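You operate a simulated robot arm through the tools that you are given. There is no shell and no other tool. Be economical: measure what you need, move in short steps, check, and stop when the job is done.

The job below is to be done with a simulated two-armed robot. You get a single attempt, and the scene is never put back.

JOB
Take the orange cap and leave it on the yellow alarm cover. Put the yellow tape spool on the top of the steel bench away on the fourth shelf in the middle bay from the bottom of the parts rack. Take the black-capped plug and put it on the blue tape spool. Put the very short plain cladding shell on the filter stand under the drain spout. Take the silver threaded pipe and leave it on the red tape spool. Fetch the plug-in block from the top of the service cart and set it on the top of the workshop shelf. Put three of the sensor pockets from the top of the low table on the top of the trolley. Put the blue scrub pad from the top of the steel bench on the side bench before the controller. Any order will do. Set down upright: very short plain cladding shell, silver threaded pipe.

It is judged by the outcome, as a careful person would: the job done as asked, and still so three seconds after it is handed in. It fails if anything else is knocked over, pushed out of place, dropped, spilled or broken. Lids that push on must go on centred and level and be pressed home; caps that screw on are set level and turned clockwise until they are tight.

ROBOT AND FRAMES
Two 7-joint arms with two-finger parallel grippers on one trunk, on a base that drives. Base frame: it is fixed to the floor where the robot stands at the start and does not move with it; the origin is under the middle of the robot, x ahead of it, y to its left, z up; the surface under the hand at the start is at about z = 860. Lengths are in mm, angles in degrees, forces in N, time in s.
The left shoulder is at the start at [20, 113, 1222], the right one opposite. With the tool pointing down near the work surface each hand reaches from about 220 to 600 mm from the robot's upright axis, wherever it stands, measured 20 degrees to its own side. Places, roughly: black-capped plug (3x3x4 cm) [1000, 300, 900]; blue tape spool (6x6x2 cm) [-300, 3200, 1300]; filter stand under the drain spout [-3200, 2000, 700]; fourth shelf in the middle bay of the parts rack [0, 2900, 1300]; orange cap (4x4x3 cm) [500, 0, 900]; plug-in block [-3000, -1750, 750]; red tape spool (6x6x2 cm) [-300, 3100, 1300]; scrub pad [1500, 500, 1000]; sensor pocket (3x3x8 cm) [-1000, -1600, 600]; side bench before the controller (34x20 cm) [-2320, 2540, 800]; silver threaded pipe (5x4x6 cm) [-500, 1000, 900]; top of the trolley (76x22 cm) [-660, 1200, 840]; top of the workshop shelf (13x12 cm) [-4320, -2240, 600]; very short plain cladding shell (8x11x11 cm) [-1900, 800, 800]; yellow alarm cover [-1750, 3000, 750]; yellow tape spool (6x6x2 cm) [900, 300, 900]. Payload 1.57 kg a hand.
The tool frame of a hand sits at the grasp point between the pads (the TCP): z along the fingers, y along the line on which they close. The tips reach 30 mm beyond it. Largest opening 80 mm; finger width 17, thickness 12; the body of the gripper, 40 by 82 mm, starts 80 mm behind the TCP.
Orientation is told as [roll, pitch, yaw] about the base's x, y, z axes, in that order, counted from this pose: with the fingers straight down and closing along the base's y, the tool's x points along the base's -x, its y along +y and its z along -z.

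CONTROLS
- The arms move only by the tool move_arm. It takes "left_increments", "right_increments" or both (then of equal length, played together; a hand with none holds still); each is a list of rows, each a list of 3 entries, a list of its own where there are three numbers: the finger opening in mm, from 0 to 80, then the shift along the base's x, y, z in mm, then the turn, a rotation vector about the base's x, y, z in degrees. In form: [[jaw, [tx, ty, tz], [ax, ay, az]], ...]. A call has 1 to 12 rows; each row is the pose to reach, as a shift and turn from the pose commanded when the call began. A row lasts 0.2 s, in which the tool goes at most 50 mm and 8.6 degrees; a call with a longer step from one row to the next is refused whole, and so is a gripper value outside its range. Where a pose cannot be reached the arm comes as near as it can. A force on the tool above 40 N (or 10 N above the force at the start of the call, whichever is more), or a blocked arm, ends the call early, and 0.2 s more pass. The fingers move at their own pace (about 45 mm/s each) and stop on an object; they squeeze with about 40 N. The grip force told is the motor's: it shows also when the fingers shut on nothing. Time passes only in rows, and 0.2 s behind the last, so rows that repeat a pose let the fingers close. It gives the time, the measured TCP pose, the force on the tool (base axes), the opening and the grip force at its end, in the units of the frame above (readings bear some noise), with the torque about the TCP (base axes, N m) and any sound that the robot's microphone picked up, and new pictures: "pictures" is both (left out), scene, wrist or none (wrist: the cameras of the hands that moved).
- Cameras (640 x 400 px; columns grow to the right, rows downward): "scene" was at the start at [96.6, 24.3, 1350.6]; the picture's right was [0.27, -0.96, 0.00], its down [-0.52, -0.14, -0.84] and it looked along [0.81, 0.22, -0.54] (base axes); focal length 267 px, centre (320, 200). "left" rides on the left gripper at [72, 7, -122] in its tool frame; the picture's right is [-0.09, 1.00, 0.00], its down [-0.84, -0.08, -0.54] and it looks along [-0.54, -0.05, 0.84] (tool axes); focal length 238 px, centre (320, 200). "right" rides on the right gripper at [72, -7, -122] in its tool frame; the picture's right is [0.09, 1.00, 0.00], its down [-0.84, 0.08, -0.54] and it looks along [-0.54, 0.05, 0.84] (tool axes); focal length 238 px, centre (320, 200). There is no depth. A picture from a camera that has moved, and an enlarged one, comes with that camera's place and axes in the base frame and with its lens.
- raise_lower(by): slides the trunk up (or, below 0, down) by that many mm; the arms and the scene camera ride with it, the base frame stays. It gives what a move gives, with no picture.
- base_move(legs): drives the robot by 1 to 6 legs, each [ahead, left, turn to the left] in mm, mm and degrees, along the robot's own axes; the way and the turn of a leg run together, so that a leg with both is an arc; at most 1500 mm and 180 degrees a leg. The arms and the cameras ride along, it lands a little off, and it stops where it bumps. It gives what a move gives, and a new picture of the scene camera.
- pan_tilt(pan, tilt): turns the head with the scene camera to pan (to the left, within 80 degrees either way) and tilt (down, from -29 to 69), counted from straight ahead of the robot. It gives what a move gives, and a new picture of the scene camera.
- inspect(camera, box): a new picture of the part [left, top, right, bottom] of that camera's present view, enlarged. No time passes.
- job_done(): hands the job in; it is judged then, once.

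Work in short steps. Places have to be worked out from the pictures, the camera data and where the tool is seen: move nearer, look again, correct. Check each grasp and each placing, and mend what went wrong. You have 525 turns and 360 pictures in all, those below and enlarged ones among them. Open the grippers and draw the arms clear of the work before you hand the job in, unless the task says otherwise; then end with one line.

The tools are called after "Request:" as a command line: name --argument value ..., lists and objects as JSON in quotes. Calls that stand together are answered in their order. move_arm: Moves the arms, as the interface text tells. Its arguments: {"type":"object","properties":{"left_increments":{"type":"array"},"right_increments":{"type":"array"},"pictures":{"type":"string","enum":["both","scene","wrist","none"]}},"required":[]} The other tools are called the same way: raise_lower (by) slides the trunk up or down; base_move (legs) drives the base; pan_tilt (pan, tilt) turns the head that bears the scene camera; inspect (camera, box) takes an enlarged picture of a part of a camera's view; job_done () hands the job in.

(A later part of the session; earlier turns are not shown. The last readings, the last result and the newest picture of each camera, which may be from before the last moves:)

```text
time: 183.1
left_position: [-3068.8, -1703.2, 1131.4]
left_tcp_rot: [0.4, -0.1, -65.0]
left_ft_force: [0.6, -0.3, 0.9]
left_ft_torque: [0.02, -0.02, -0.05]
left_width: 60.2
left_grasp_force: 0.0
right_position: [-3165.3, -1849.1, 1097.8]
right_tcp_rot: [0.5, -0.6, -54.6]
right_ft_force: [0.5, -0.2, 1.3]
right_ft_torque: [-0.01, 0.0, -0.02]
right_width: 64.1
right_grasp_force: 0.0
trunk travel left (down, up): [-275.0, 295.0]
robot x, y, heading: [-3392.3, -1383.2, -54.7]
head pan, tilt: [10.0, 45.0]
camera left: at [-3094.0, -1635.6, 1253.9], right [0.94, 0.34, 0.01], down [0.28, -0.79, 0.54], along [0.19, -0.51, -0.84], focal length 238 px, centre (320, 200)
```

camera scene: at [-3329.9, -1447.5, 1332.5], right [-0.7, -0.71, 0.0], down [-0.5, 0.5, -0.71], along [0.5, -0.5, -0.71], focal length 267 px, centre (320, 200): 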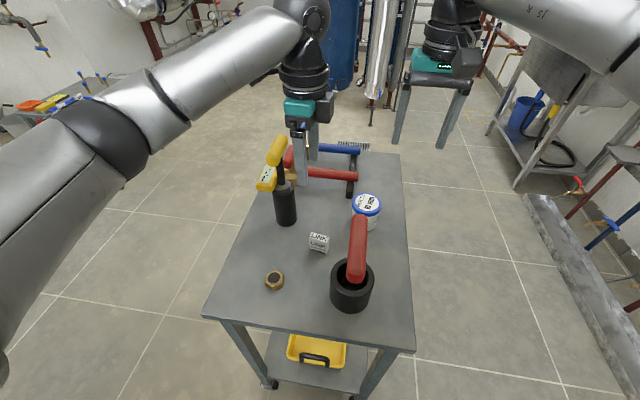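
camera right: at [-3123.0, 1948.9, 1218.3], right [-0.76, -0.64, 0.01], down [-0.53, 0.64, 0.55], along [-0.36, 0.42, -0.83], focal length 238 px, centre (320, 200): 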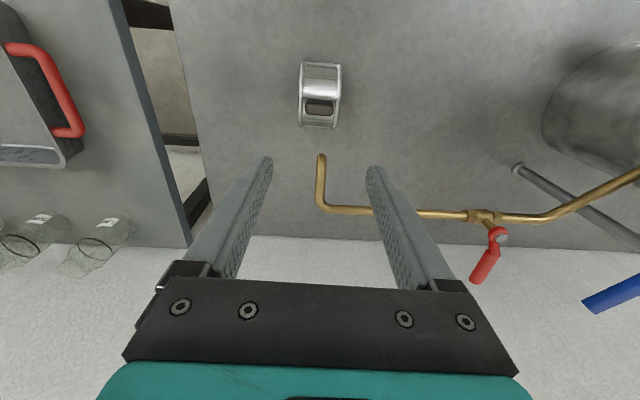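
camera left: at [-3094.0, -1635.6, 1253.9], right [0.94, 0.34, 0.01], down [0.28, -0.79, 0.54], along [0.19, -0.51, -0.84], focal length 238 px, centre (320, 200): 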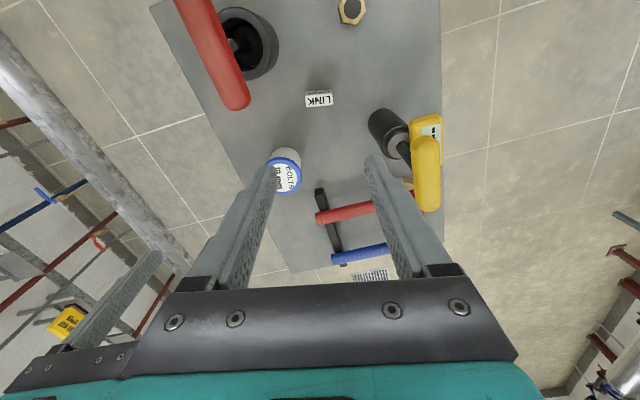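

The block is right below. I descend in stages to z 843.

Request:
move_arm --left_increments '[[64, [0, -1, -50], [0, 0, 0]], [64, [0, -1, -100], [0, 0, 0]], [64, [0, -1, -150], [0, 0, 0]], [64, [0, -1, -200], [0, 0, 0]], [64, [0, -1, -235], [0, 0, 0]], [64, [0, -1, -250], [0, 0, 0]], [64, [0, -1, -250], [0, 0, 0]]]' --pictures "both"

```text
time: 184.7
left_position: [-3069.3, -1704.5, 882.4]
left_tcp_rot: [0.4, 0.1, -65.2]
left_ft_force: [-0.4, 0.4, 1.1]
left_ft_torque: [-0.01, 0.01, 0.0]
left_width: 63.9
left_grasp_force: 0.0
right_position: [-3165.2, -1849.5, 1098.1]
right_tcp_rot: [0.5, -0.6, -54.6]
right_ft_force: [0.5, -0.4, 0.3]
right_ft_torque: [-0.01, 0.0, 0.0]
right_width: 64.4
right_grasp_force: 0.0
trunk travel left (down, up): [-275.0, 295.0]
robot x, y, heading: [-3394.6, -1382.2, -54.4]
head pan, tilt: [10.0, 45.0]
camera scene: at [-3329.8, -1447.5, 1332.5], right [-0.7, -0.71, 0.0], down [-0.5, 0.5, -0.71], along [0.5, -0.5, -0.71], focal length 267 px, centre (320, 200)
camera left: at [-3093.9, -1636.3, 1004.1], right [0.94, 0.33, 0.01], down [0.28, -0.79, 0.54], along [0.19, -0.51, -0.84], focal length 238 px, centre (320, 200)
```

scene: 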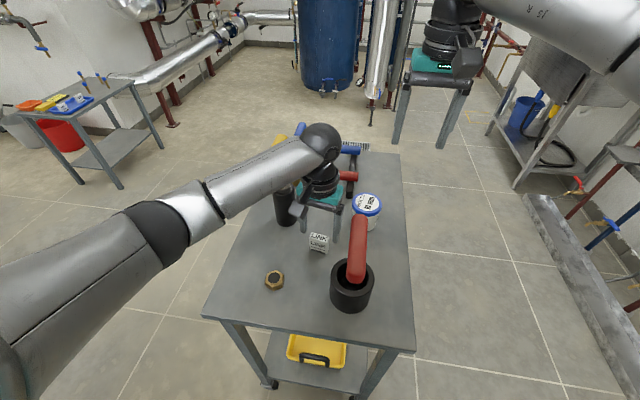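
left: 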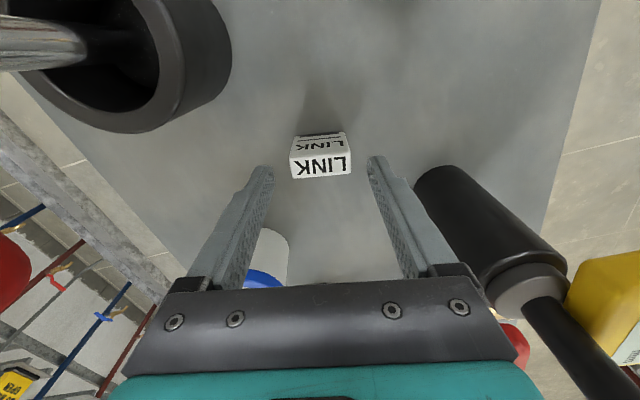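

Well aligned. I descend the last 38 mm and close.

Request:
move_arm --left_increments '[[64, [0, 1, -20], [0, 0, 0]], [64, [0, 1, -36], [0, 0, 0]], [64, [0, 1, -36], [0, 0, 0]], [30, [0, 1, -36], [0, 0, 0]], [10, [0, 1, -36], [0, 0, 0]], [10, [0, 1, -36], [0, 0, 0]], [10, [0, 1, -20], [0, 0, 0]], [10, [0, 1, 20], [0, 0, 0]], [10, [0, 1, 70], [0, 0, 0]], [10, [0, 1, 120], [0, 0, 0]], [10, [0, 1, 170], [0, 0, 0]], [10, [0, 1, 170], [0, 0, 0]]]' --pictures "wrist"

```text
time: 187.3
left_position: [-3071.2, -1702.7, 1051.1]
left_tcp_rot: [0.3, 0.2, -65.2]
left_ft_force: [-0.4, -0.2, 0.1]
left_ft_torque: [0.0, 0.0, -0.01]
left_width: 42.7
left_grasp_force: 40.1
right_position: [-3165.4, -1850.2, 1097.4]
right_tcp_rot: [0.5, -0.5, -54.6]
right_ft_force: [0.0, 0.0, -0.4]
right_ft_torque: [0.0, -0.01, 0.02]
right_width: 63.7
right_grasp_force: 0.0
trunk travel left (down, up): [-275.0, 295.0]
robot x, y, heading: [-3393.4, -1381.2, -54.5]
head pan, tilt: [10.0, 45.0]
camera left: at [-3095.3, -1634.6, 1174.0], right [0.94, 0.33, 0.01], down [0.28, -0.79, 0.54], along [0.19, -0.51, -0.84], focal length 238 px, centre (320, 200)
```

left: 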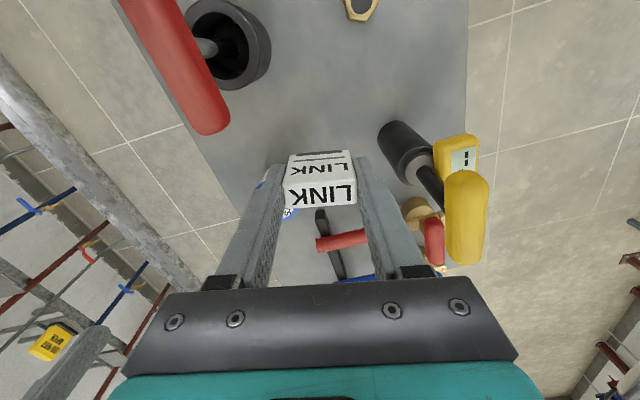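

The LINK block is held firmly. I raise it, back away from the cart and turn right to face the wall rig with the small shelves.

Request:
move_arm --left_increments '[[10, [0, 0, 45], [0, 0, 0]], [10, [0, 0, 80], [0, 0, 0]]]' --pictures "none"

Request:
base_move --legs '[[-150, 0, 0], [0, 0, -90]]'

Request:
pan_tilt --pan 0 --tilt 20

```text
time: 187.9
left_position: [-3069.5, -1702.9, 1134.1]
left_tcp_rot: [0.3, 0.0, -65.2]
left_ft_force: [0.3, 0.1, -0.4]
left_ft_torque: [-0.01, 0.0, -0.01]
left_width: 42.9
left_grasp_force: 39.7
right_position: [-3165.2, -1849.6, 1097.9]
right_tcp_rot: [0.5, -0.6, -54.6]
right_ft_force: [0.8, 1.0, 0.5]
right_ft_torque: [0.02, -0.03, 0.02]
right_width: 64.0
right_grasp_force: 0.1
trunk travel left (down, up): [-275.0, 295.0]
robot x, y, heading: [-3394.3, -1385.1, -54.7]
head pan, tilt: [10.0, 45.0]
```

```text
time: 193.2
left_position: [-3810.7, -1577.1, 1134.9]
left_tcp_rot: [0.4, 0.1, -157.0]
left_ft_force: [-0.2, 0.4, -1.7]
left_ft_torque: [0.02, -0.02, -0.01]
left_width: 43.1
left_grasp_force: 40.2
right_position: [-3954.1, -1477.0, 1098.3]
right_tcp_rot: [0.5, -0.5, -146.4]
right_ft_force: [0.6, 0.7, 0.6]
right_ft_torque: [0.01, 0.0, -0.01]
right_width: 63.9
right_grasp_force: 0.1
trunk travel left (down, up): [-275.0, 295.0]
robot x, y, heading: [-3482.8, -1265.5, -146.2]
head pan, tilt: [10.0, 45.0]
camera scene: at [-3547.0, -1322.8, 1332.5], right [-0.69, 0.72, 0.0], down [0.51, 0.49, -0.71], along [-0.51, -0.49, -0.71], focal length 267 px, centre (320, 200)
```

scene: 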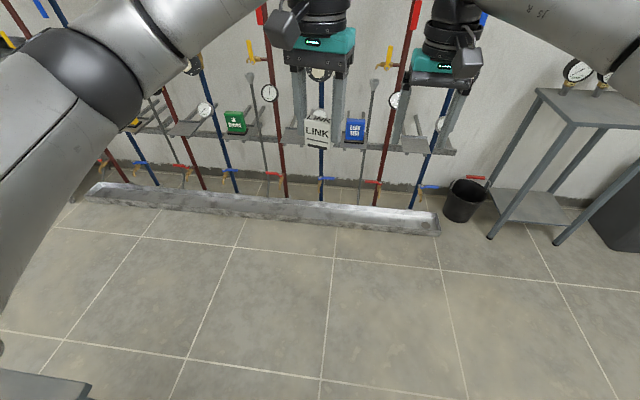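

```text
time: 194.1
left_position: [-3810.0, -1576.9, 1134.5]
left_tcp_rot: [0.4, 0.0, -156.9]
left_ft_force: [0.2, 0.3, -0.5]
left_ft_torque: [-0.02, 0.0, -0.01]
left_width: 42.9
left_grasp_force: 40.3
right_position: [-3954.0, -1474.9, 1096.2]
right_tcp_rot: [0.5, -0.7, -146.4]
right_ft_force: [0.2, 0.0, -0.6]
right_ft_torque: [-0.01, 0.0, 0.03]
right_width: 64.3
right_grasp_force: 0.0
trunk travel left (down, up): [-275.0, 295.0]
robot x, y, heading: [-3475.1, -1263.7, -146.2]
head pan, tilt: [0.0, 20.0]
camera scene: at [-3565.6, -1318.4, 1371.1], right [-0.55, 0.83, 0.0], down [0.29, 0.19, -0.94], along [-0.78, -0.52, -0.34], focal length 267 px, centre (320, 200)
```

scene: 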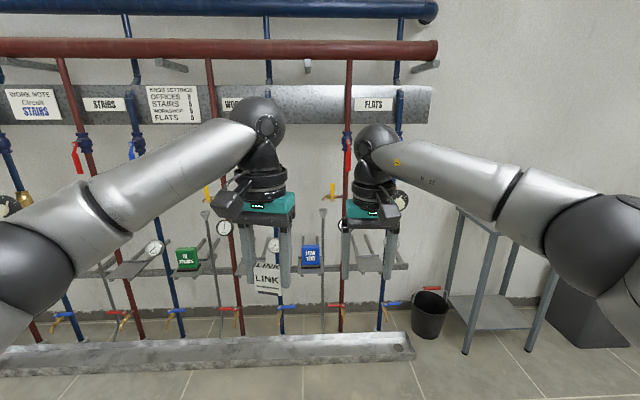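

The target shelf projects to just behind the left hand. I drive nearer, then look with the hands apart.

Request:
base_move --legs '[[600, 150, 1.5]]'

Request:
pan_tilt --pan 5 --tilt 42

Request:
inspect --camera "left" --box '[0, 0, 640, 400]'

```text
time: 197.5
left_position: [-4205.5, -2049.5, 1134.6]
left_tcp_rot: [0.4, 0.1, -154.6]
left_ft_force: [-0.7, -0.5, -0.3]
left_ft_torque: [-0.01, -0.02, 0.03]
left_width: 42.8
left_grasp_force: 39.5
right_position: [-4353.9, -1955.4, 1097.6]
right_tcp_rot: [0.5, -0.7, -144.2]
right_ft_force: [-0.3, 0.7, 0.4]
right_ft_torque: [0.0, -0.03, 0.0]
right_width: 64.1
right_grasp_force: 0.1
trunk travel left (down, up): [-275.0, 295.0]
robot x, y, heading: [-3887.4, -1719.8, -144.3]
head pan, tilt: [0.0, 20.0]
camera scene: at [-3971.1, -1782.2, 1371.1], right [-0.59, 0.81, 0.0], down [0.28, 0.2, -0.94], along [-0.76, -0.55, -0.34], focal length 267 px, centre (320, 200)
```

scene: 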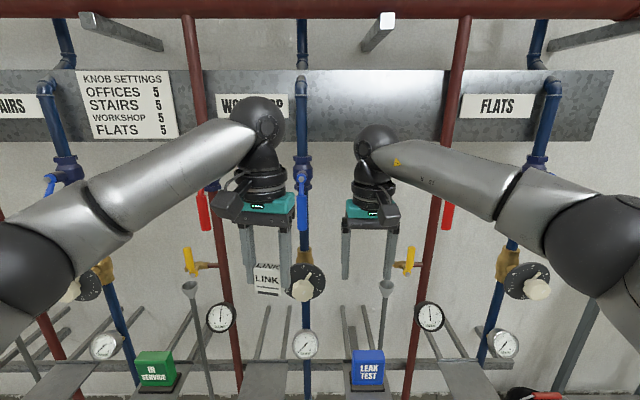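

```text
time: 198.4
left_position: [-4205.3, -2050.3, 1135.0]
left_tcp_rot: [0.4, 0.0, -154.6]
left_ft_force: [-0.9, 0.3, -1.3]
left_ft_torque: [-0.01, -0.02, 0.01]
left_width: 42.8
left_grasp_force: 40.4
right_position: [-4351.8, -1956.1, 1097.2]
right_tcp_rot: [0.5, -0.5, -144.2]
right_ft_force: [0.2, 1.4, -0.7]
right_ft_torque: [-0.01, -0.01, -0.01]
right_width: 63.9
right_grasp_force: 0.0
trunk travel left (down, up): [-275.0, 295.0]
robot x, y, heading: [-3882.0, -1722.0, -144.1]
head pan, tilt: [5.0, 42.0]
camera scene: at [-3958.6, -1782.0, 1336.8], right [-0.65, 0.76, 0.0], down [0.51, 0.44, -0.74], along [-0.56, -0.49, -0.67], focal length 267 px, centre (320, 200)
```

scene: 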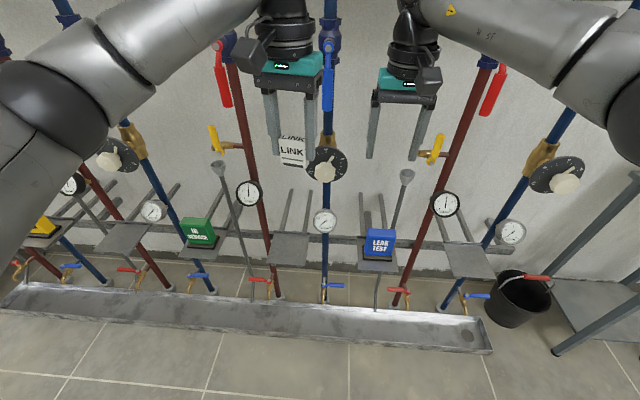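

```text
1.00 times, centred on (320, 200) of left (not enlarged: the box is as wide or as high as the picture)
camera zoom: at [-4137.8, -2023.6, 1256.4], right [0.34, -0.94, 0.01], down [-0.79, -0.28, 0.54], along [-0.51, -0.19, -0.84], focal length 238 px, centre (320, 200)
```

zoom: 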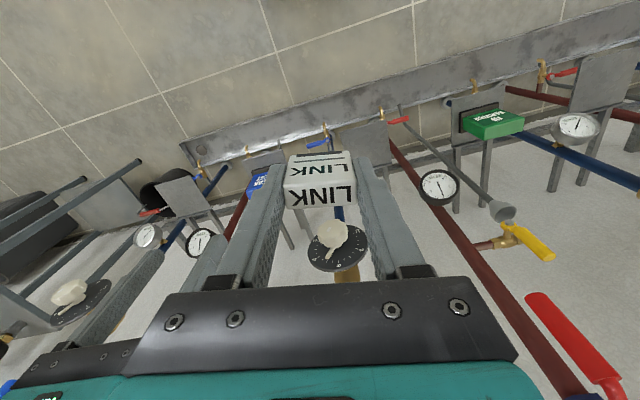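

The WORKSHOP shelf is the empty plate at [-4320, -2240, 600]. I pull the right hand back and up, then lower the trunk and drive so the left hand can go down over it.

Request:
move_arm --right_increments '[[40, [33, 23, 20], [0, 0, 0]], [40, [66, 46, 40], [0, 0, 0]], [40, [99, 69, 60], [0, 0, 0]], [40, [132, 92, 80], [0, 0, 0]], [40, [163, 116, 100], [0, 0, 0]], [40, [163, 116, 100], [0, 0, 0]]]' --pictures "none"

Request:
raise_lower --by -200

Request:
base_move --legs '[[130, 85, 0]]'

Request:
inspect --camera "left" --box '[0, 0, 640, 400]'

```text
time: 199.8
left_position: [-4204.8, -2049.6, 1132.9]
left_tcp_rot: [0.5, 0.1, -154.8]
left_ft_force: [0.1, 0.0, -0.7]
left_ft_torque: [0.0, 0.02, -0.03]
left_width: 42.7
left_grasp_force: 40.9
right_position: [-4189.8, -1837.6, 1198.9]
right_tcp_rot: [0.4, -0.7, -144.2]
right_ft_force: [-1.0, 0.1, -0.1]
right_ft_torque: [0.01, -0.02, -0.01]
right_width: 39.8
right_grasp_force: 0.0
trunk travel left (down, up): [-275.0, 295.0]
robot x, y, heading: [-3886.2, -1722.1, -144.1]
head pan, tilt: [5.0, 42.0]
```

```text
time: 201.9
left_position: [-4205.8, -2048.7, 934.1]
left_tcp_rot: [0.4, 0.0, -154.7]
left_ft_force: [0.4, 0.6, 0.1]
left_ft_torque: [-0.03, 0.01, -0.02]
left_width: 43.1
left_grasp_force: 40.1
right_position: [-4190.4, -1838.5, 999.2]
right_tcp_rot: [0.5, -0.8, -144.1]
right_ft_force: [0.4, 0.0, 0.4]
right_ft_torque: [0.01, -0.02, 0.0]
right_width: 40.0
right_grasp_force: 0.0
trunk travel left (down, up): [-75.0, 495.0]
robot x, y, heading: [-3890.2, -1723.7, -144.5]
head pan, tilt: [5.0, 42.0]
```

```text
time: 203.3
left_position: [-4256.1, -2195.0, 934.0]
left_tcp_rot: [0.3, 0.1, -154.3]
left_ft_force: [0.1, 0.2, -0.8]
left_ft_torque: [0.01, -0.01, 0.01]
left_width: 42.8
left_grasp_force: 39.6
right_position: [-4242.1, -1983.7, 998.4]
right_tcp_rot: [0.5, -0.6, -143.8]
right_ft_force: [1.4, 1.8, 0.9]
right_ft_torque: [-0.03, -0.01, -0.01]
right_width: 39.9
right_grasp_force: 0.0
trunk travel left (down, up): [-75.0, 495.0]
robot x, y, heading: [-3940.4, -1865.0, -143.8]
head pan, tilt: [5.0, 42.0]
camera scene: at [-4011.5, -1926.8, 1136.7], right [-0.66, 0.75, 0.0], down [0.5, 0.44, -0.74], along [-0.56, -0.49, -0.67], focal length 267 px, centre (320, 200)
```

scene: 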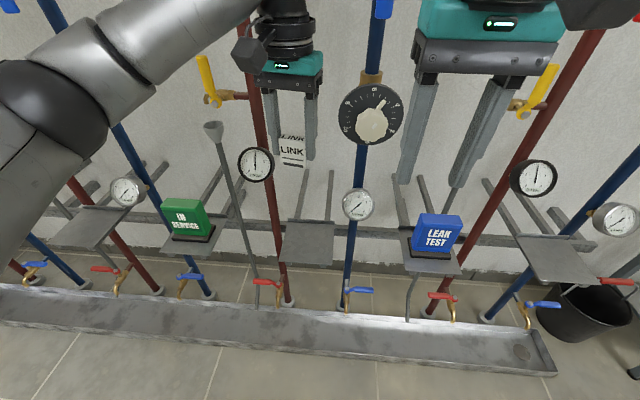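

```text
1.00 times, centred on (320, 200) of left (not enlarged: the box is as wide or as high as the picture)
camera zoom: at [-4189.4, -2169.4, 1056.3], right [0.35, -0.94, 0.01], down [-0.79, -0.29, 0.54], along [-0.51, -0.19, -0.84], focal length 238 px, centre (320, 200)
```

zoom: 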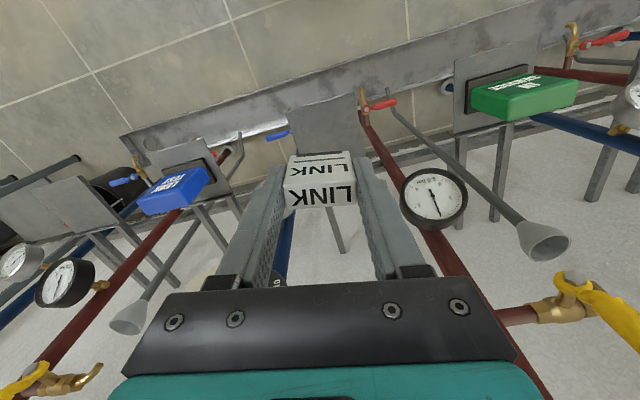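

The plate's centre works out at about [-4313, -2238]. I move over it and straighten the hand to match the plate.

Request:
move_arm --left_increments '[[10, [-19, -14, 0], [0, 0, 5]], [10, [-38, -28, 0], [0, 0, 9.6]], [10, [-57, -42, 0], [0, 0, 9.6]], [10, [-57, -42, -45], [0, 0, 9.6]], [10, [-57, -42, -90], [0, 0, 9.6]], [10, [-57, -42, -130], [0, 0, 9.6]], [10, [-57, -42, -160], [0, 0, 9.6]], [10, [-57, -42, -160], [0, 0, 9.6]]]' --pictures "both"

```text
time: 205.1
left_position: [-4313.4, -2238.5, 774.2]
left_tcp_rot: [0.5, 0.0, -144.8]
left_ft_force: [0.5, 0.0, -1.1]
left_ft_torque: [-0.02, -0.03, -0.04]
left_width: 43.0
left_grasp_force: 39.6
right_position: [-4241.4, -1983.1, 998.3]
right_tcp_rot: [0.5, -0.7, -143.8]
right_ft_force: [0.2, -0.4, 0.5]
right_ft_torque: [-0.02, 0.0, 0.01]
right_width: 40.0
right_grasp_force: 0.0
trunk travel left (down, up): [-75.0, 495.0]
robot x, y, heading: [-3938.6, -1867.4, -143.9]
head pan, tilt: [5.0, 42.0]
camera scene: at [-4011.5, -1926.6, 1136.8], right [-0.66, 0.75, 0.0], down [0.5, 0.44, -0.74], along [-0.56, -0.49, -0.67], focal length 267 px, centre (320, 200)
camera left: at [-4251.6, -2200.7, 896.2], right [0.5, -0.87, 0.01], down [-0.73, -0.42, 0.54], along [-0.47, -0.28, -0.84], focal length 238 px, centre (320, 200)
```

scene: 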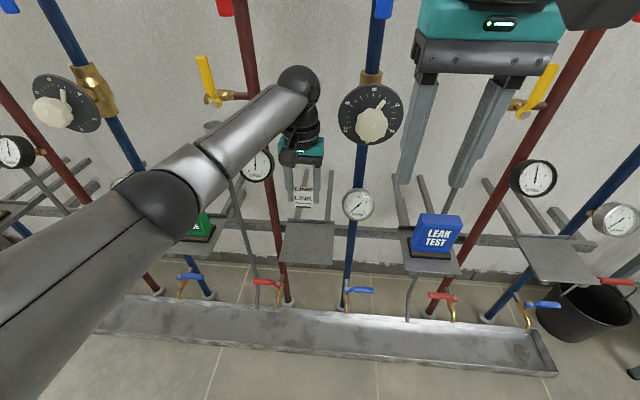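
left: 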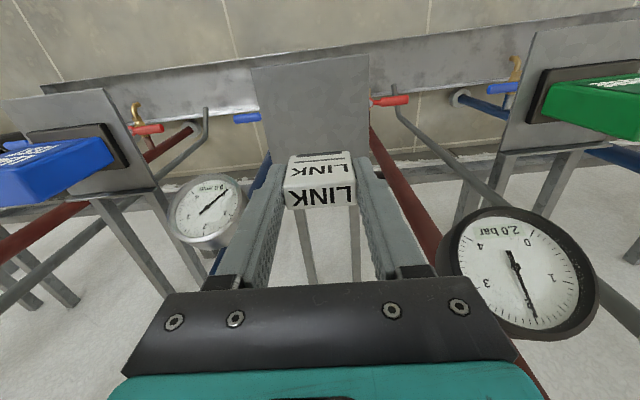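

Centred over the plate. I descend gently until contact.

Request:
move_arm --left_increments '[[10, [-3, 4, -25], [0, 0, 0]], [10, [-3, 4, -50], [0, 0, 0]], [10, [-3, 4, -75], [0, 0, 0]], [10, [-3, 4, -90], [0, 0, 0]], [10, [-3, 4, -98], [0, 0, 0]], [10, [-3, 4, -104], [0, 0, 0]], [10, [-3, 4, -108], [0, 0, 0]], [10, [-3, 4, -112], [0, 0, 0]], [10, [-3, 4, -116], [0, 0, 0]], [10, [-3, 4, -116], [0, 0, 0]]]' --pictures "both"

```text
time: 207.3
left_position: [-4316.6, -2233.8, 657.8]
left_tcp_rot: [0.4, 0.0, -144.7]
left_ft_force: [0.4, 0.5, -0.3]
left_ft_torque: [-0.01, -0.02, -0.01]
left_width: 42.9
left_grasp_force: 40.4
right_position: [-4241.1, -1984.3, 998.9]
right_tcp_rot: [0.5, -0.6, -143.7]
right_ft_force: [0.5, -0.1, 0.5]
right_ft_torque: [0.04, 0.02, 0.0]
right_width: 40.1
right_grasp_force: 0.1
trunk travel left (down, up): [-75.0, 495.0]
robot x, y, heading: [-3941.7, -1867.3, -143.7]
head pan, tilt: [5.0, 42.0]
camera scene: at [-4011.5, -1926.6, 1136.8], right [-0.66, 0.75, 0.0], down [0.5, 0.44, -0.74], along [-0.56, -0.49, -0.67], focal length 267 px, centre (320, 200)
camera left: at [-4254.6, -2196.7, 780.2], right [0.5, -0.87, 0.01], down [-0.73, -0.42, 0.54], along [-0.47, -0.27, -0.84], focal length 238 px, centre (320, 200)
```

scene: 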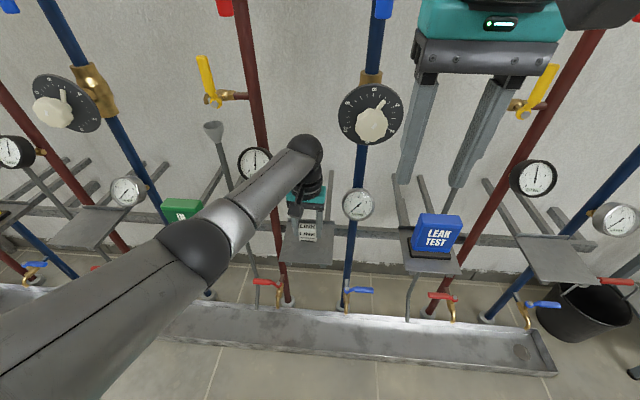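
left: 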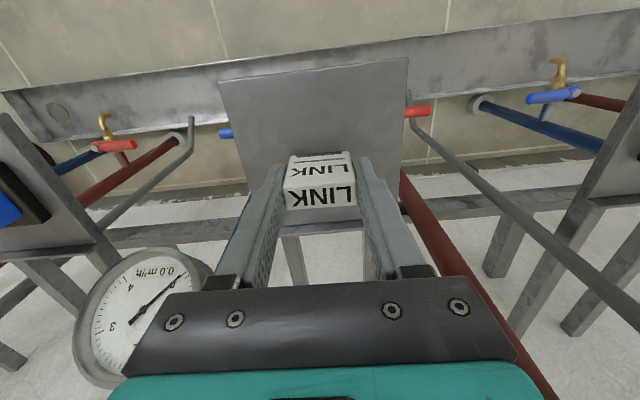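

Still above the plate and centred. I continue down slowly.

Request:
move_arm --left_increments '[[10, [3, 2, -4], [0, 0, 0]], [10, [3, 2, -8], [0, 0, 0]], [10, [3, 2, -11], [0, 0, 0]], [10, [3, 2, -14], [0, 0, 0]], [10, [3, 2, -17], [0, 0, 0]], [10, [3, 2, -20], [0, 0, 0]], [10, [3, 2, -23], [0, 0, 0]], [10, [3, 2, -26], [0, 0, 0]]]' --pictures "wrist"

```text
time: 208.8
left_position: [-4316.4, -2232.4, 642.8]
left_tcp_rot: [0.2, -0.8, -144.8]
left_ft_force: [0.4, -0.3, 11.2]
left_ft_torque: [0.1, 0.0, -0.07]
left_width: 42.9
left_grasp_force: 40.1
right_position: [-4242.4, -1984.6, 997.7]
right_tcp_rot: [0.4, -0.7, -143.8]
right_ft_force: [0.2, -0.4, -0.5]
right_ft_torque: [0.0, 0.0, 0.02]
right_width: 39.8
right_grasp_force: 0.1
trunk travel left (down, up): [-75.0, 495.0]
robot x, y, heading: [-3940.1, -1868.0, -143.6]
head pan, tilt: [5.0, 42.0]
stopped in row 7 (left hand): the force on the tool passed its limit at 46 N (the readings are from after the stop); the commanded pose is now the measured one
camera left: at [-4253.1, -2195.4, 765.2], right [0.5, -0.87, 0.01], down [-0.72, -0.41, 0.55], along [-0.48, -0.28, -0.83], focal length 238 px, centre (320, 200)
```

left: 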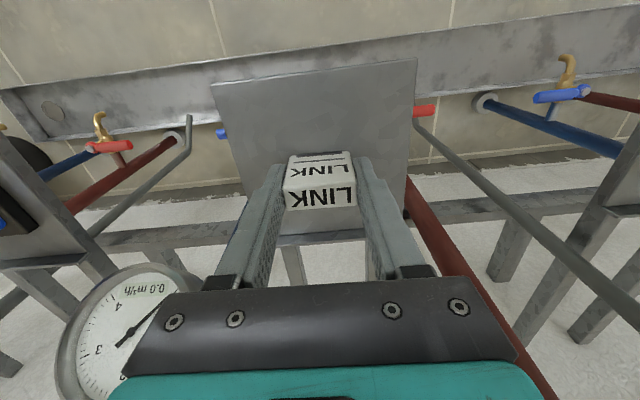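

Contact made. I ease up a touch, open and lift straight up.

Request:
move_arm --left_increments '[[10, [0, 0, 1], [0, 0, 0]], [50, [0, 0, 1], [0, 0, 0]], [60, [0, 0, 1], [0, 0, 0]], [60, [0, 0, 1], [0, 0, 0]], [60, [0, 0, 20], [0, 0, 0]], [60, [0, 0, 60], [0, 0, 0]], [60, [0, 0, 110], [0, 0, 0]], [60, [0, 0, 160], [0, 0, 0]], [60, [0, 0, 210], [0, 0, 0]], [60, [0, 0, 260], [0, 0, 0]], [60, [0, 0, 300], [0, 0, 0]], [60, [0, 0, 300], [0, 0, 0]]]' --pictures "both"

```text
time: 211.4
left_position: [-4315.0, -2233.1, 941.8]
left_tcp_rot: [0.3, -0.4, -144.8]
left_ft_force: [0.9, 0.1, 0.0]
left_ft_torque: [-0.03, 0.01, -0.04]
left_width: 59.8
left_grasp_force: 0.1
right_position: [-4241.8, -1984.0, 998.5]
right_tcp_rot: [0.4, -0.7, -143.8]
right_ft_force: [0.5, 0.4, 0.3]
right_ft_torque: [0.0, 0.05, 0.01]
right_width: 40.1
right_grasp_force: 0.1
trunk travel left (down, up): [-75.0, 495.0]
robot x, y, heading: [-3937.1, -1869.4, -144.0]
head pan, tilt: [5.0, 42.0]
camera scene: at [-4011.2, -1926.5, 1136.8], right [-0.66, 0.75, 0.0], down [0.5, 0.44, -0.74], along [-0.56, -0.49, -0.67], focal length 267 px, centre (320, 200)
camera left: at [-4252.0, -2195.7, 1064.1], right [0.5, -0.87, 0.01], down [-0.73, -0.41, 0.55], along [-0.47, -0.28, -0.84], focal length 238 px, centre (320, 200)
```

scene: 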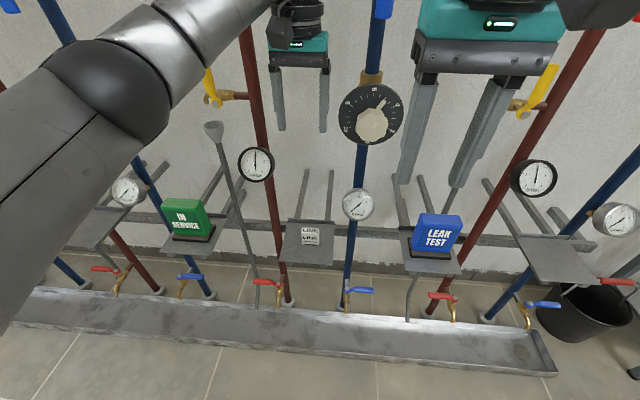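
left: 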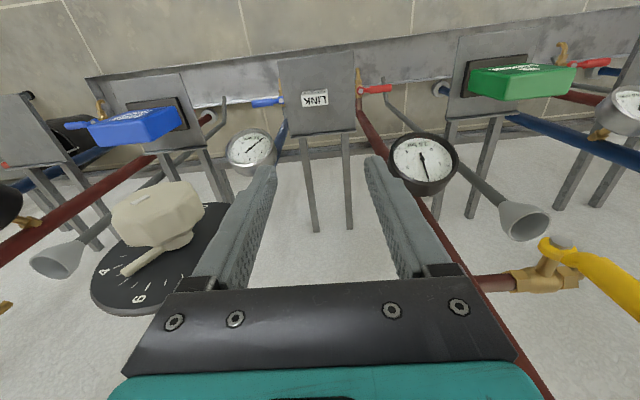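

The LINK block stands on the WORKSHOP shelf. I retract the left hand, raise the trunk, back off and turn towards the open side to go round the cart.

Request:
move_arm --left_increments '[[60, [32, 23, 20], [0, 0, 0]], [60, [64, 46, 40], [0, 0, 0]], [60, [96, 69, 60], [0, 0, 0]], [60, [122, 87, 80], [0, 0, 0]], [60, [122, 87, 80], [0, 0, 0]]]' --pictures "none"

Request:
raise_lower --by 150

Request:
base_move --legs '[[-60, 0, 0], [0, 0, 90]]'

Request:
pan_tilt --pan 20 --tilt 25

```text
time: 212.7
left_position: [-4193.6, -2144.7, 1023.6]
left_tcp_rot: [0.4, -0.5, -144.8]
left_ft_force: [0.4, -0.2, 0.1]
left_ft_torque: [0.01, 0.03, -0.03]
left_width: 60.1
left_grasp_force: 0.1
right_position: [-4241.4, -1984.2, 998.9]
right_tcp_rot: [0.5, -0.6, -143.8]
right_ft_force: [0.1, 0.2, 0.1]
right_ft_torque: [-0.02, 0.0, 0.03]
right_width: 39.7
right_grasp_force: 0.1
trunk travel left (down, up): [-75.0, 495.0]
robot x, y, heading: [-3937.0, -1866.0, -143.8]
head pan, tilt: [5.0, 42.0]
```

```text
time: 214.4
left_position: [-4192.9, -2145.3, 1172.5]
left_tcp_rot: [0.3, -0.4, -144.8]
left_ft_force: [-0.8, -0.2, 0.3]
left_ft_torque: [-0.04, 0.0, 0.0]
left_width: 60.0
left_grasp_force: 0.2
right_position: [-4241.4, -1984.2, 1149.5]
right_tcp_rot: [0.5, -0.6, -143.7]
right_ft_force: [0.0, -0.5, 0.1]
right_ft_torque: [0.02, -0.02, 0.0]
right_width: 40.1
right_grasp_force: 0.0
trunk travel left (down, up): [-225.0, 345.0]
robot x, y, heading: [-3944.0, -1869.9, -143.9]
head pan, tilt: [5.0, 42.0]
```

```text
time: 219.2
left_position: [-3617.5, -2087.1, 1173.6]
left_tcp_rot: [0.2, -0.4, -55.7]
left_ft_force: [0.1, 0.1, 0.1]
left_ft_torque: [0.01, -0.01, -0.02]
left_width: 60.1
left_grasp_force: 0.0
right_position: [-3778.1, -2133.5, 1147.6]
right_tcp_rot: [0.6, -0.6, -54.7]
right_ft_force: [-0.2, 0.0, -0.5]
right_ft_torque: [-0.02, 0.0, -0.01]
right_width: 40.1
right_grasp_force: 0.0
trunk travel left (down, up): [-225.0, 345.0]
robot x, y, heading: [-3894.8, -1828.8, -54.6]
head pan, tilt: [5.0, 42.0]
camera scene: at [-3831.0, -1901.3, 1286.8], right [-0.76, -0.65, 0.0], down [-0.43, 0.51, -0.74], along [0.48, -0.57, -0.67], focal length 267 px, centre (320, 200)
```

scene: 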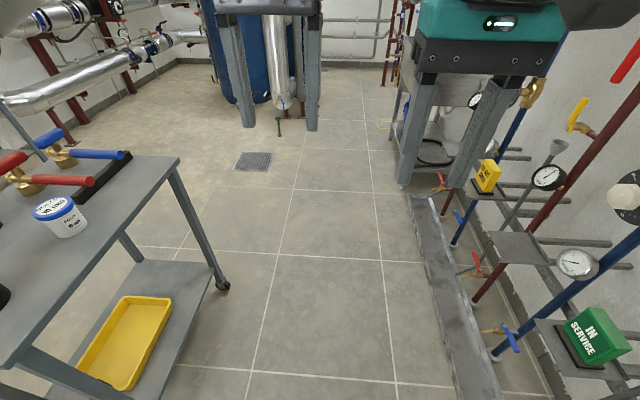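

```text
time: 220.0
left_position: [-3616.5, -2086.4, 1173.4]
left_tcp_rot: [0.3, -0.5, -55.6]
left_ft_force: [0.5, 0.4, 0.1]
left_ft_torque: [0.02, 0.01, -0.02]
left_width: 59.9
left_grasp_force: 0.0
right_position: [-3777.9, -2132.1, 1148.7]
right_tcp_rot: [0.6, -0.7, -54.7]
right_ft_force: [-0.2, -0.2, -0.4]
right_ft_torque: [0.02, 0.01, -0.04]
right_width: 40.0
right_grasp_force: 0.0
trunk travel left (down, up): [-225.0, 345.0]
robot x, y, heading: [-3891.4, -1828.2, -54.4]
head pan, tilt: [20.0, 25.0]
camera scene: at [-3809.5, -1890.0, 1313.0], right [-0.57, -0.82, 0.0], down [-0.35, 0.24, -0.91], along [0.75, -0.52, -0.42], focal length 267 px, centre (320, 200)
```

scene: 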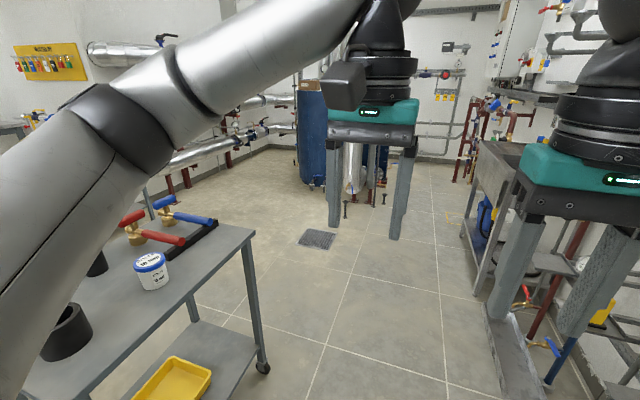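

The way past the cart's far end is open. I drive ahead beyond it and then sideways left.

Request:
base_move --legs '[[1250, 0, 0], [0, 1250, 0]]'

Request:
pan_tilt --pan 60 --tilt 25

```text
time: 232.2
left_position: [-1869.1, -2404.0, 1172.1]
left_tcp_rot: [0.3, -0.4, -56.6]
left_ft_force: [0.3, -0.6, 0.1]
left_ft_torque: [-0.03, -0.03, -0.02]
left_width: 60.0
left_grasp_force: 0.0
right_position: [-2030.7, -2446.2, 1149.7]
right_tcp_rot: [0.5, -0.6, -55.6]
right_ft_force: [-0.1, -0.1, 0.5]
right_ft_torque: [0.03, 0.04, -0.04]
right_width: 40.0
right_grasp_force: 0.1
trunk travel left (down, up): [-225.0, 345.0]
robot x, y, heading: [-2142.6, -2142.5, -55.5]
head pan, tilt: [20.0, 25.0]
camera scene: at [-2057.8, -2203.8, 1313.0], right [-0.58, -0.81, 0.0], down [-0.34, 0.25, -0.91], along [0.74, -0.53, -0.42], focal length 267 px, centre (320, 200)
```

scene: 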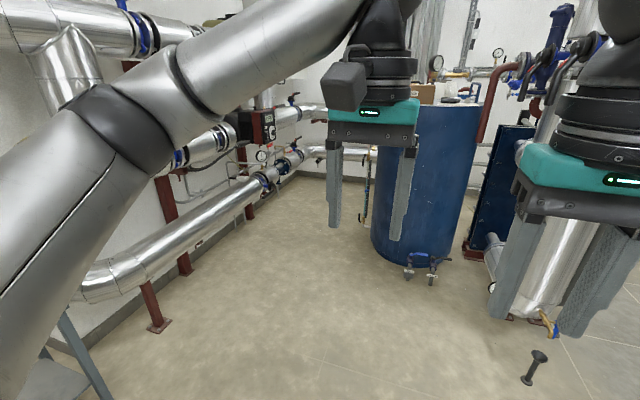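

```text
time: 233.3
left_position: [-1867.9, -2403.8, 1173.7]
left_tcp_rot: [0.4, -0.4, -56.7]
left_ft_force: [0.0, -0.6, -0.1]
left_ft_torque: [0.0, -0.01, -0.02]
left_width: 60.1
left_grasp_force: 0.0
right_position: [-2030.6, -2446.9, 1148.7]
right_tcp_rot: [0.5, -0.7, -55.6]
right_ft_force: [-0.1, -0.7, 0.7]
right_ft_torque: [0.0, 0.01, 0.03]
right_width: 40.1
right_grasp_force: 0.1
trunk travel left (down, up): [-225.0, 345.0]
robot x, y, heading: [-2139.1, -2148.4, -55.5]
head pan, tilt: [60.0, 25.0]
camera scene: at [-2041.1, -2143.3, 1313.0], right [0.08, -1.0, 0.0], down [-0.42, -0.03, -0.91], along [0.9, 0.07, -0.42], focal length 267 px, centre (320, 200)
```

scene: 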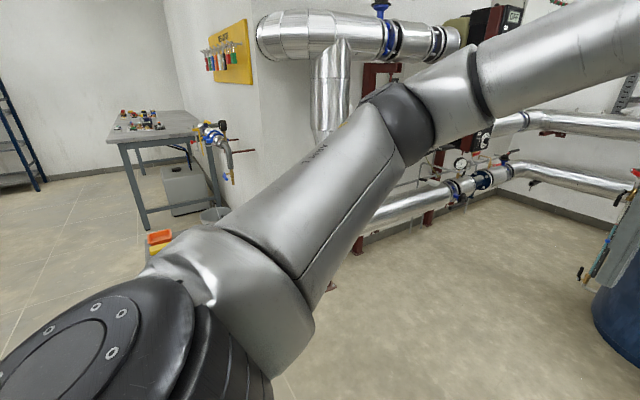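

The low table with trays shows at left beyond my arm. I back up a little and go sideways towards it.

Request:
base_move --legs '[[-450, 0, 0], [0, 800, 1]]'

Request:
pan_tilt --pan 25 --tilt 35

```text
time: 239.8
left_position: [-1465.3, -1587.8, 1173.5]
left_tcp_rot: [0.3, -0.4, -56.5]
left_ft_force: [0.5, 0.0, -0.8]
left_ft_torque: [0.01, 0.01, 0.01]
left_width: 60.0
left_grasp_force: 0.1
right_position: [-1628.0, -1633.3, 1149.4]
right_tcp_rot: [0.5, -0.7, -55.5]
right_ft_force: [0.5, 0.1, 0.9]
right_ft_torque: [-0.01, 0.0, 0.0]
right_width: 40.1
right_grasp_force: 0.0
trunk travel left (down, up): [-225.0, 345.0]
robot x, y, heading: [-1736.8, -1328.5, -55.5]
head pan, tilt: [60.0, 25.0]
camera scene: at [-1638.6, -1328.6, 1313.0], right [0.08, -1.0, 0.0], down [-0.42, -0.03, -0.91], along [0.9, 0.07, -0.42], focal length 267 px, centre (320, 200)
```

scene: 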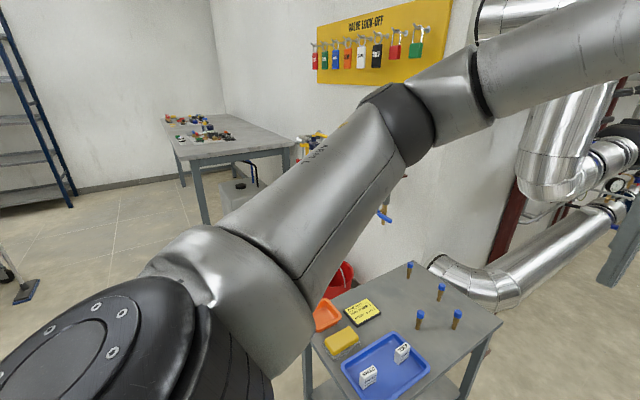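

```text
time: 240.8
left_position: [-1465.3, -1589.1, 1172.3]
left_tcp_rot: [0.2, -0.4, -56.5]
left_ft_force: [0.0, 0.3, 0.2]
left_ft_torque: [0.0, -0.05, 0.02]
left_width: 59.8
left_grasp_force: 0.1
right_position: [-1627.4, -1632.9, 1147.8]
right_tcp_rot: [0.5, -0.6, -55.5]
right_ft_force: [-0.4, 0.1, 0.0]
right_ft_torque: [0.03, 0.0, -0.01]
right_width: 40.0
right_grasp_force: 0.1
trunk travel left (down, up): [-225.0, 345.0]
robot x, y, heading: [-1738.0, -1329.4, -55.2]
head pan, tilt: [25.0, 35.0]
camera scene: at [-1654.7, -1380.6, 1297.3], right [-0.51, -0.86, 0.0], down [-0.49, 0.29, -0.82], along [0.71, -0.41, -0.57], focal length 267 px, centre (320, 200)
```

scene: 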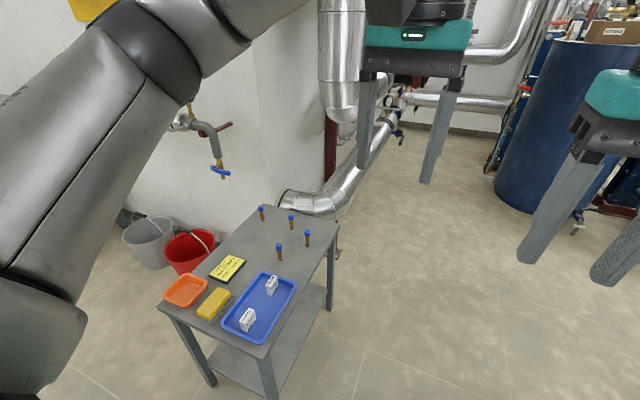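

Four blue-topped sensor pockets stand at the far end of the low table. They are best reached from the table's long side, so I drive ahead along it and turn left to face it.

Request:
base_move --legs '[[640, -20, 0], [0, 0, 90]]'

Request:
pan_tilt --pan 0 --tilt 42

```text
time: 248.2
left_position: [-1131.3, -1585.6, 1173.4]
left_tcp_rot: [0.3, -0.4, 33.4]
left_ft_force: [0.3, 0.3, 0.9]
left_ft_torque: [0.01, 0.01, 0.0]
left_width: 60.1
left_grasp_force: 0.2
right_position: [-1087.4, -1748.9, 1148.6]
right_tcp_rot: [0.6, -0.6, 34.4]
right_ft_force: [-0.1, -0.4, 1.2]
right_ft_torque: [0.0, 0.01, 0.03]
right_width: 40.2
right_grasp_force: 0.0
trunk travel left (down, up): [-225.0, 345.0]
robot x, y, heading: [-1393.0, -1861.6, 34.3]
head pan, tilt: [25.0, 35.0]
camera scene: at [-1338.4, -1775.5, 1297.3], right [0.86, -0.51, 0.0], down [-0.29, -0.49, -0.82], along [0.42, 0.71, -0.57], focal length 267 px, centre (320, 200)
```

scene: 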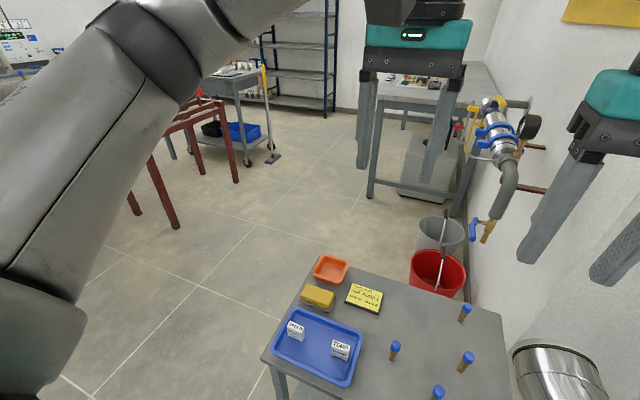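

```text
time: 249.1
left_position: [-1130.4, -1585.9, 1172.8]
left_tcp_rot: [0.3, -0.4, 33.3]
left_ft_force: [0.2, 1.0, -0.7]
left_ft_torque: [-0.01, 0.01, 0.0]
left_width: 60.1
left_grasp_force: 0.1
right_position: [-1087.3, -1749.6, 1148.6]
right_tcp_rot: [0.5, -0.5, 34.4]
right_ft_force: [0.2, -0.2, -0.7]
right_ft_torque: [-0.01, 0.01, 0.03]
right_width: 40.0
right_grasp_force: 0.0
trunk travel left (down, up): [-225.0, 345.0]
robot x, y, heading: [-1390.0, -1858.9, 34.5]
head pan, tilt: [0.0, 42.0]
camera scene: at [-1314.3, -1804.0, 1286.8], right [0.57, -0.82, 0.0], down [-0.55, -0.38, -0.74], along [0.61, 0.42, -0.67], focal length 267 px, centre (320, 200)
```

scene: 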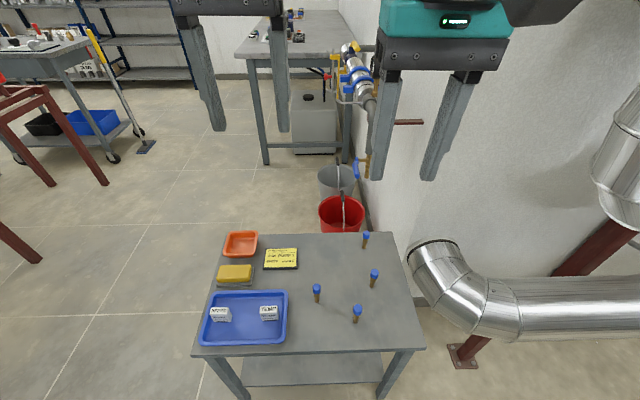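

All four pockets are within reach. I lower the trunk and bring the left hand over one and the right hand over another.

Request:
raise_lower --by -180

Request:
move_arm --left_increments '[[60, [35, -3, -20], [0, 0, 0]], [60, [70, -6, -60], [0, 0, 0]], [60, [106, -10, -100], [0, 0, 0]], [60, [106, -10, -140], [0, 0, 0]], [60, [106, -10, -170], [0, 0, 0]], [60, [106, -10, -170], [0, 0, 0]]]' --right_increments '[[60, [38, 11, 0], [0, 0, 0]], [60, [76, 22, -20], [0, 0, 0]], [60, [114, 33, -45], [0, 0, 0]], [60, [152, 45, -70], [0, 0, 0]], [60, [188, 56, -100], [0, 0, 0]], [60, [188, 56, -130], [0, 0, 0]]]' --pictures "both"

```text
time: 251.1
left_position: [-1130.2, -1586.9, 993.1]
left_tcp_rot: [0.3, -0.4, 33.3]
left_ft_force: [0.3, -0.2, 0.4]
left_ft_torque: [-0.04, -0.01, 0.01]
left_width: 60.1
left_grasp_force: 0.0
right_position: [-1087.8, -1750.3, 968.6]
right_tcp_rot: [0.5, -0.7, 34.4]
right_ft_force: [0.4, -0.1, 0.1]
right_ft_torque: [-0.02, 0.0, -0.02]
right_width: 40.0
right_grasp_force: 0.0
trunk travel left (down, up): [-45.0, 525.0]
robot x, y, heading: [-1396.1, -1854.7, 34.3]
head pan, tilt: [0.0, 42.0]
```

```text
refused: row 2 steps farther than a row can; nothing moved
```

Request:
move_arm --left_increments '[[60, [35, -3, -20], [0, 0, 0]], [60, [70, -6, -50], [0, 0, 0]], [60, [106, -10, -80], [0, 0, 0]], [60, [106, -10, -120], [0, 0, 0]], [60, [106, -10, -150], [0, 0, 0]], [60, [106, -10, -170], [0, 0, 0]], [60, [106, -10, -170], [0, 0, 0]]]' --right_increments '[[60, [38, 11, 0], [0, 0, 0]], [60, [76, 22, -15], [0, 0, 0]], [60, [114, 33, -35], [0, 0, 0]], [60, [152, 45, -55], [0, 0, 0]], [60, [188, 56, -80], [0, 0, 0]], [60, [188, 56, -120], [0, 0, 0]], [60, [188, 56, -130], [0, 0, 0]]]' --pictures "both"

```text
time: 252.7
left_position: [-1025.4, -1595.0, 823.1]
left_tcp_rot: [0.3, -0.4, 33.2]
left_ft_force: [0.9, 0.8, 0.7]
left_ft_torque: [-0.01, 0.03, -0.01]
left_width: 60.1
left_grasp_force: 0.1
right_position: [-898.1, -1694.9, 838.6]
right_tcp_rot: [0.4, -0.7, 34.3]
right_ft_force: [0.4, 0.5, -0.6]
right_ft_torque: [-0.02, 0.02, 0.02]
right_width: 60.1
right_grasp_force: 0.1
trunk travel left (down, up): [-45.0, 525.0]
robot x, y, heading: [-1394.5, -1859.4, 34.3]
head pan, tilt: [0.0, 42.0]
camera scene: at [-1314.2, -1804.1, 1106.8], right [0.57, -0.82, 0.0], down [-0.55, -0.38, -0.74], along [0.61, 0.42, -0.67], focal length 267 px, centre (320, 200)
camera right: at [-953.7, -1741.3, 958.5], right [-0.64, 0.77, 0.01], down [0.64, 0.53, 0.55], along [0.42, 0.36, -0.83], focal length 238 px, centre (320, 200)
camera left: at [-1089.3, -1629.8, 944.8], right [-0.47, 0.88, 0.01], down [0.74, 0.39, 0.55], along [0.48, 0.26, -0.84], focal length 238 px, centre (320, 200)
```

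scene: 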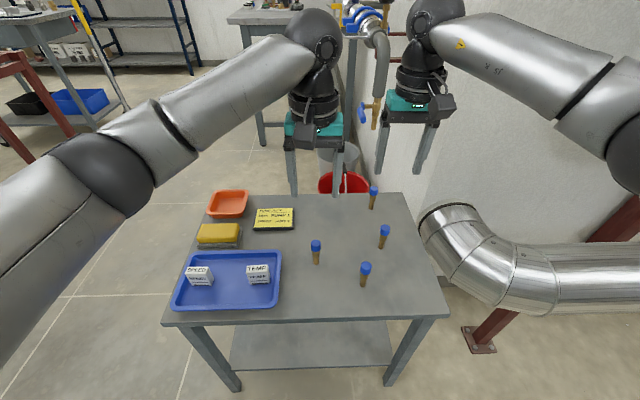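
right: 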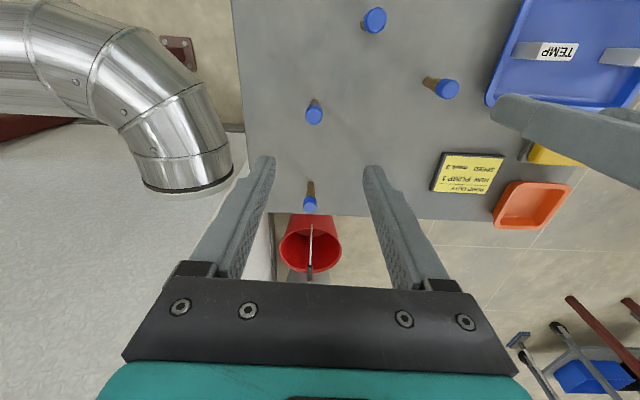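
left: 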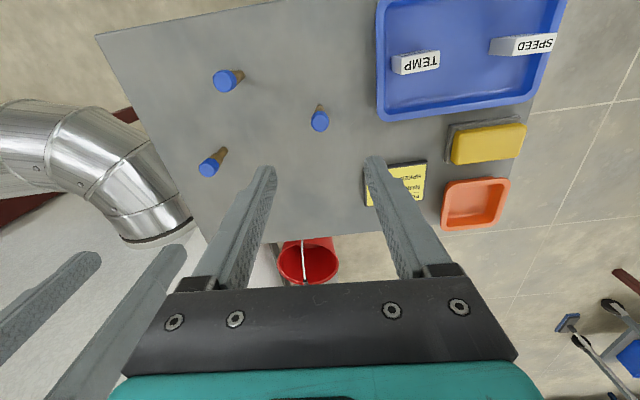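

Triangulation: pocket tops at about [-1018, -1590, 640] (left) and [-891, -1694, 640] (right). I zoom to see their shape.

Request:
inspect --camera "scene" --box '[290, 180, 410, 300]'

```text
3.33 times, centred on (350, 240) of scene
camera zoom: at [-1314.2, -1804.1, 1106.8], right [0.57, -0.82, 0.0], down [-0.55, -0.38, -0.74], along [0.61, 0.42, -0.67], focal length 889 px, centre (220, 67)
```

zoom: 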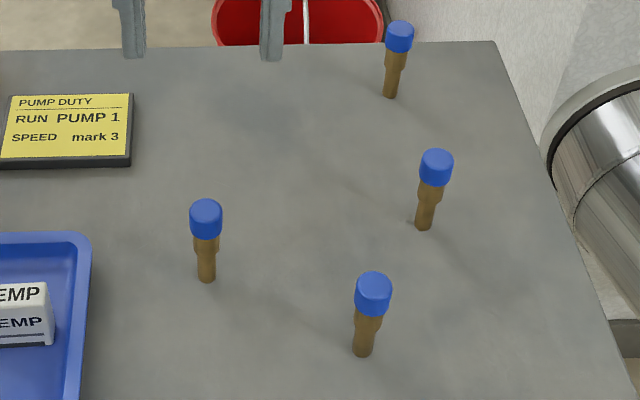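

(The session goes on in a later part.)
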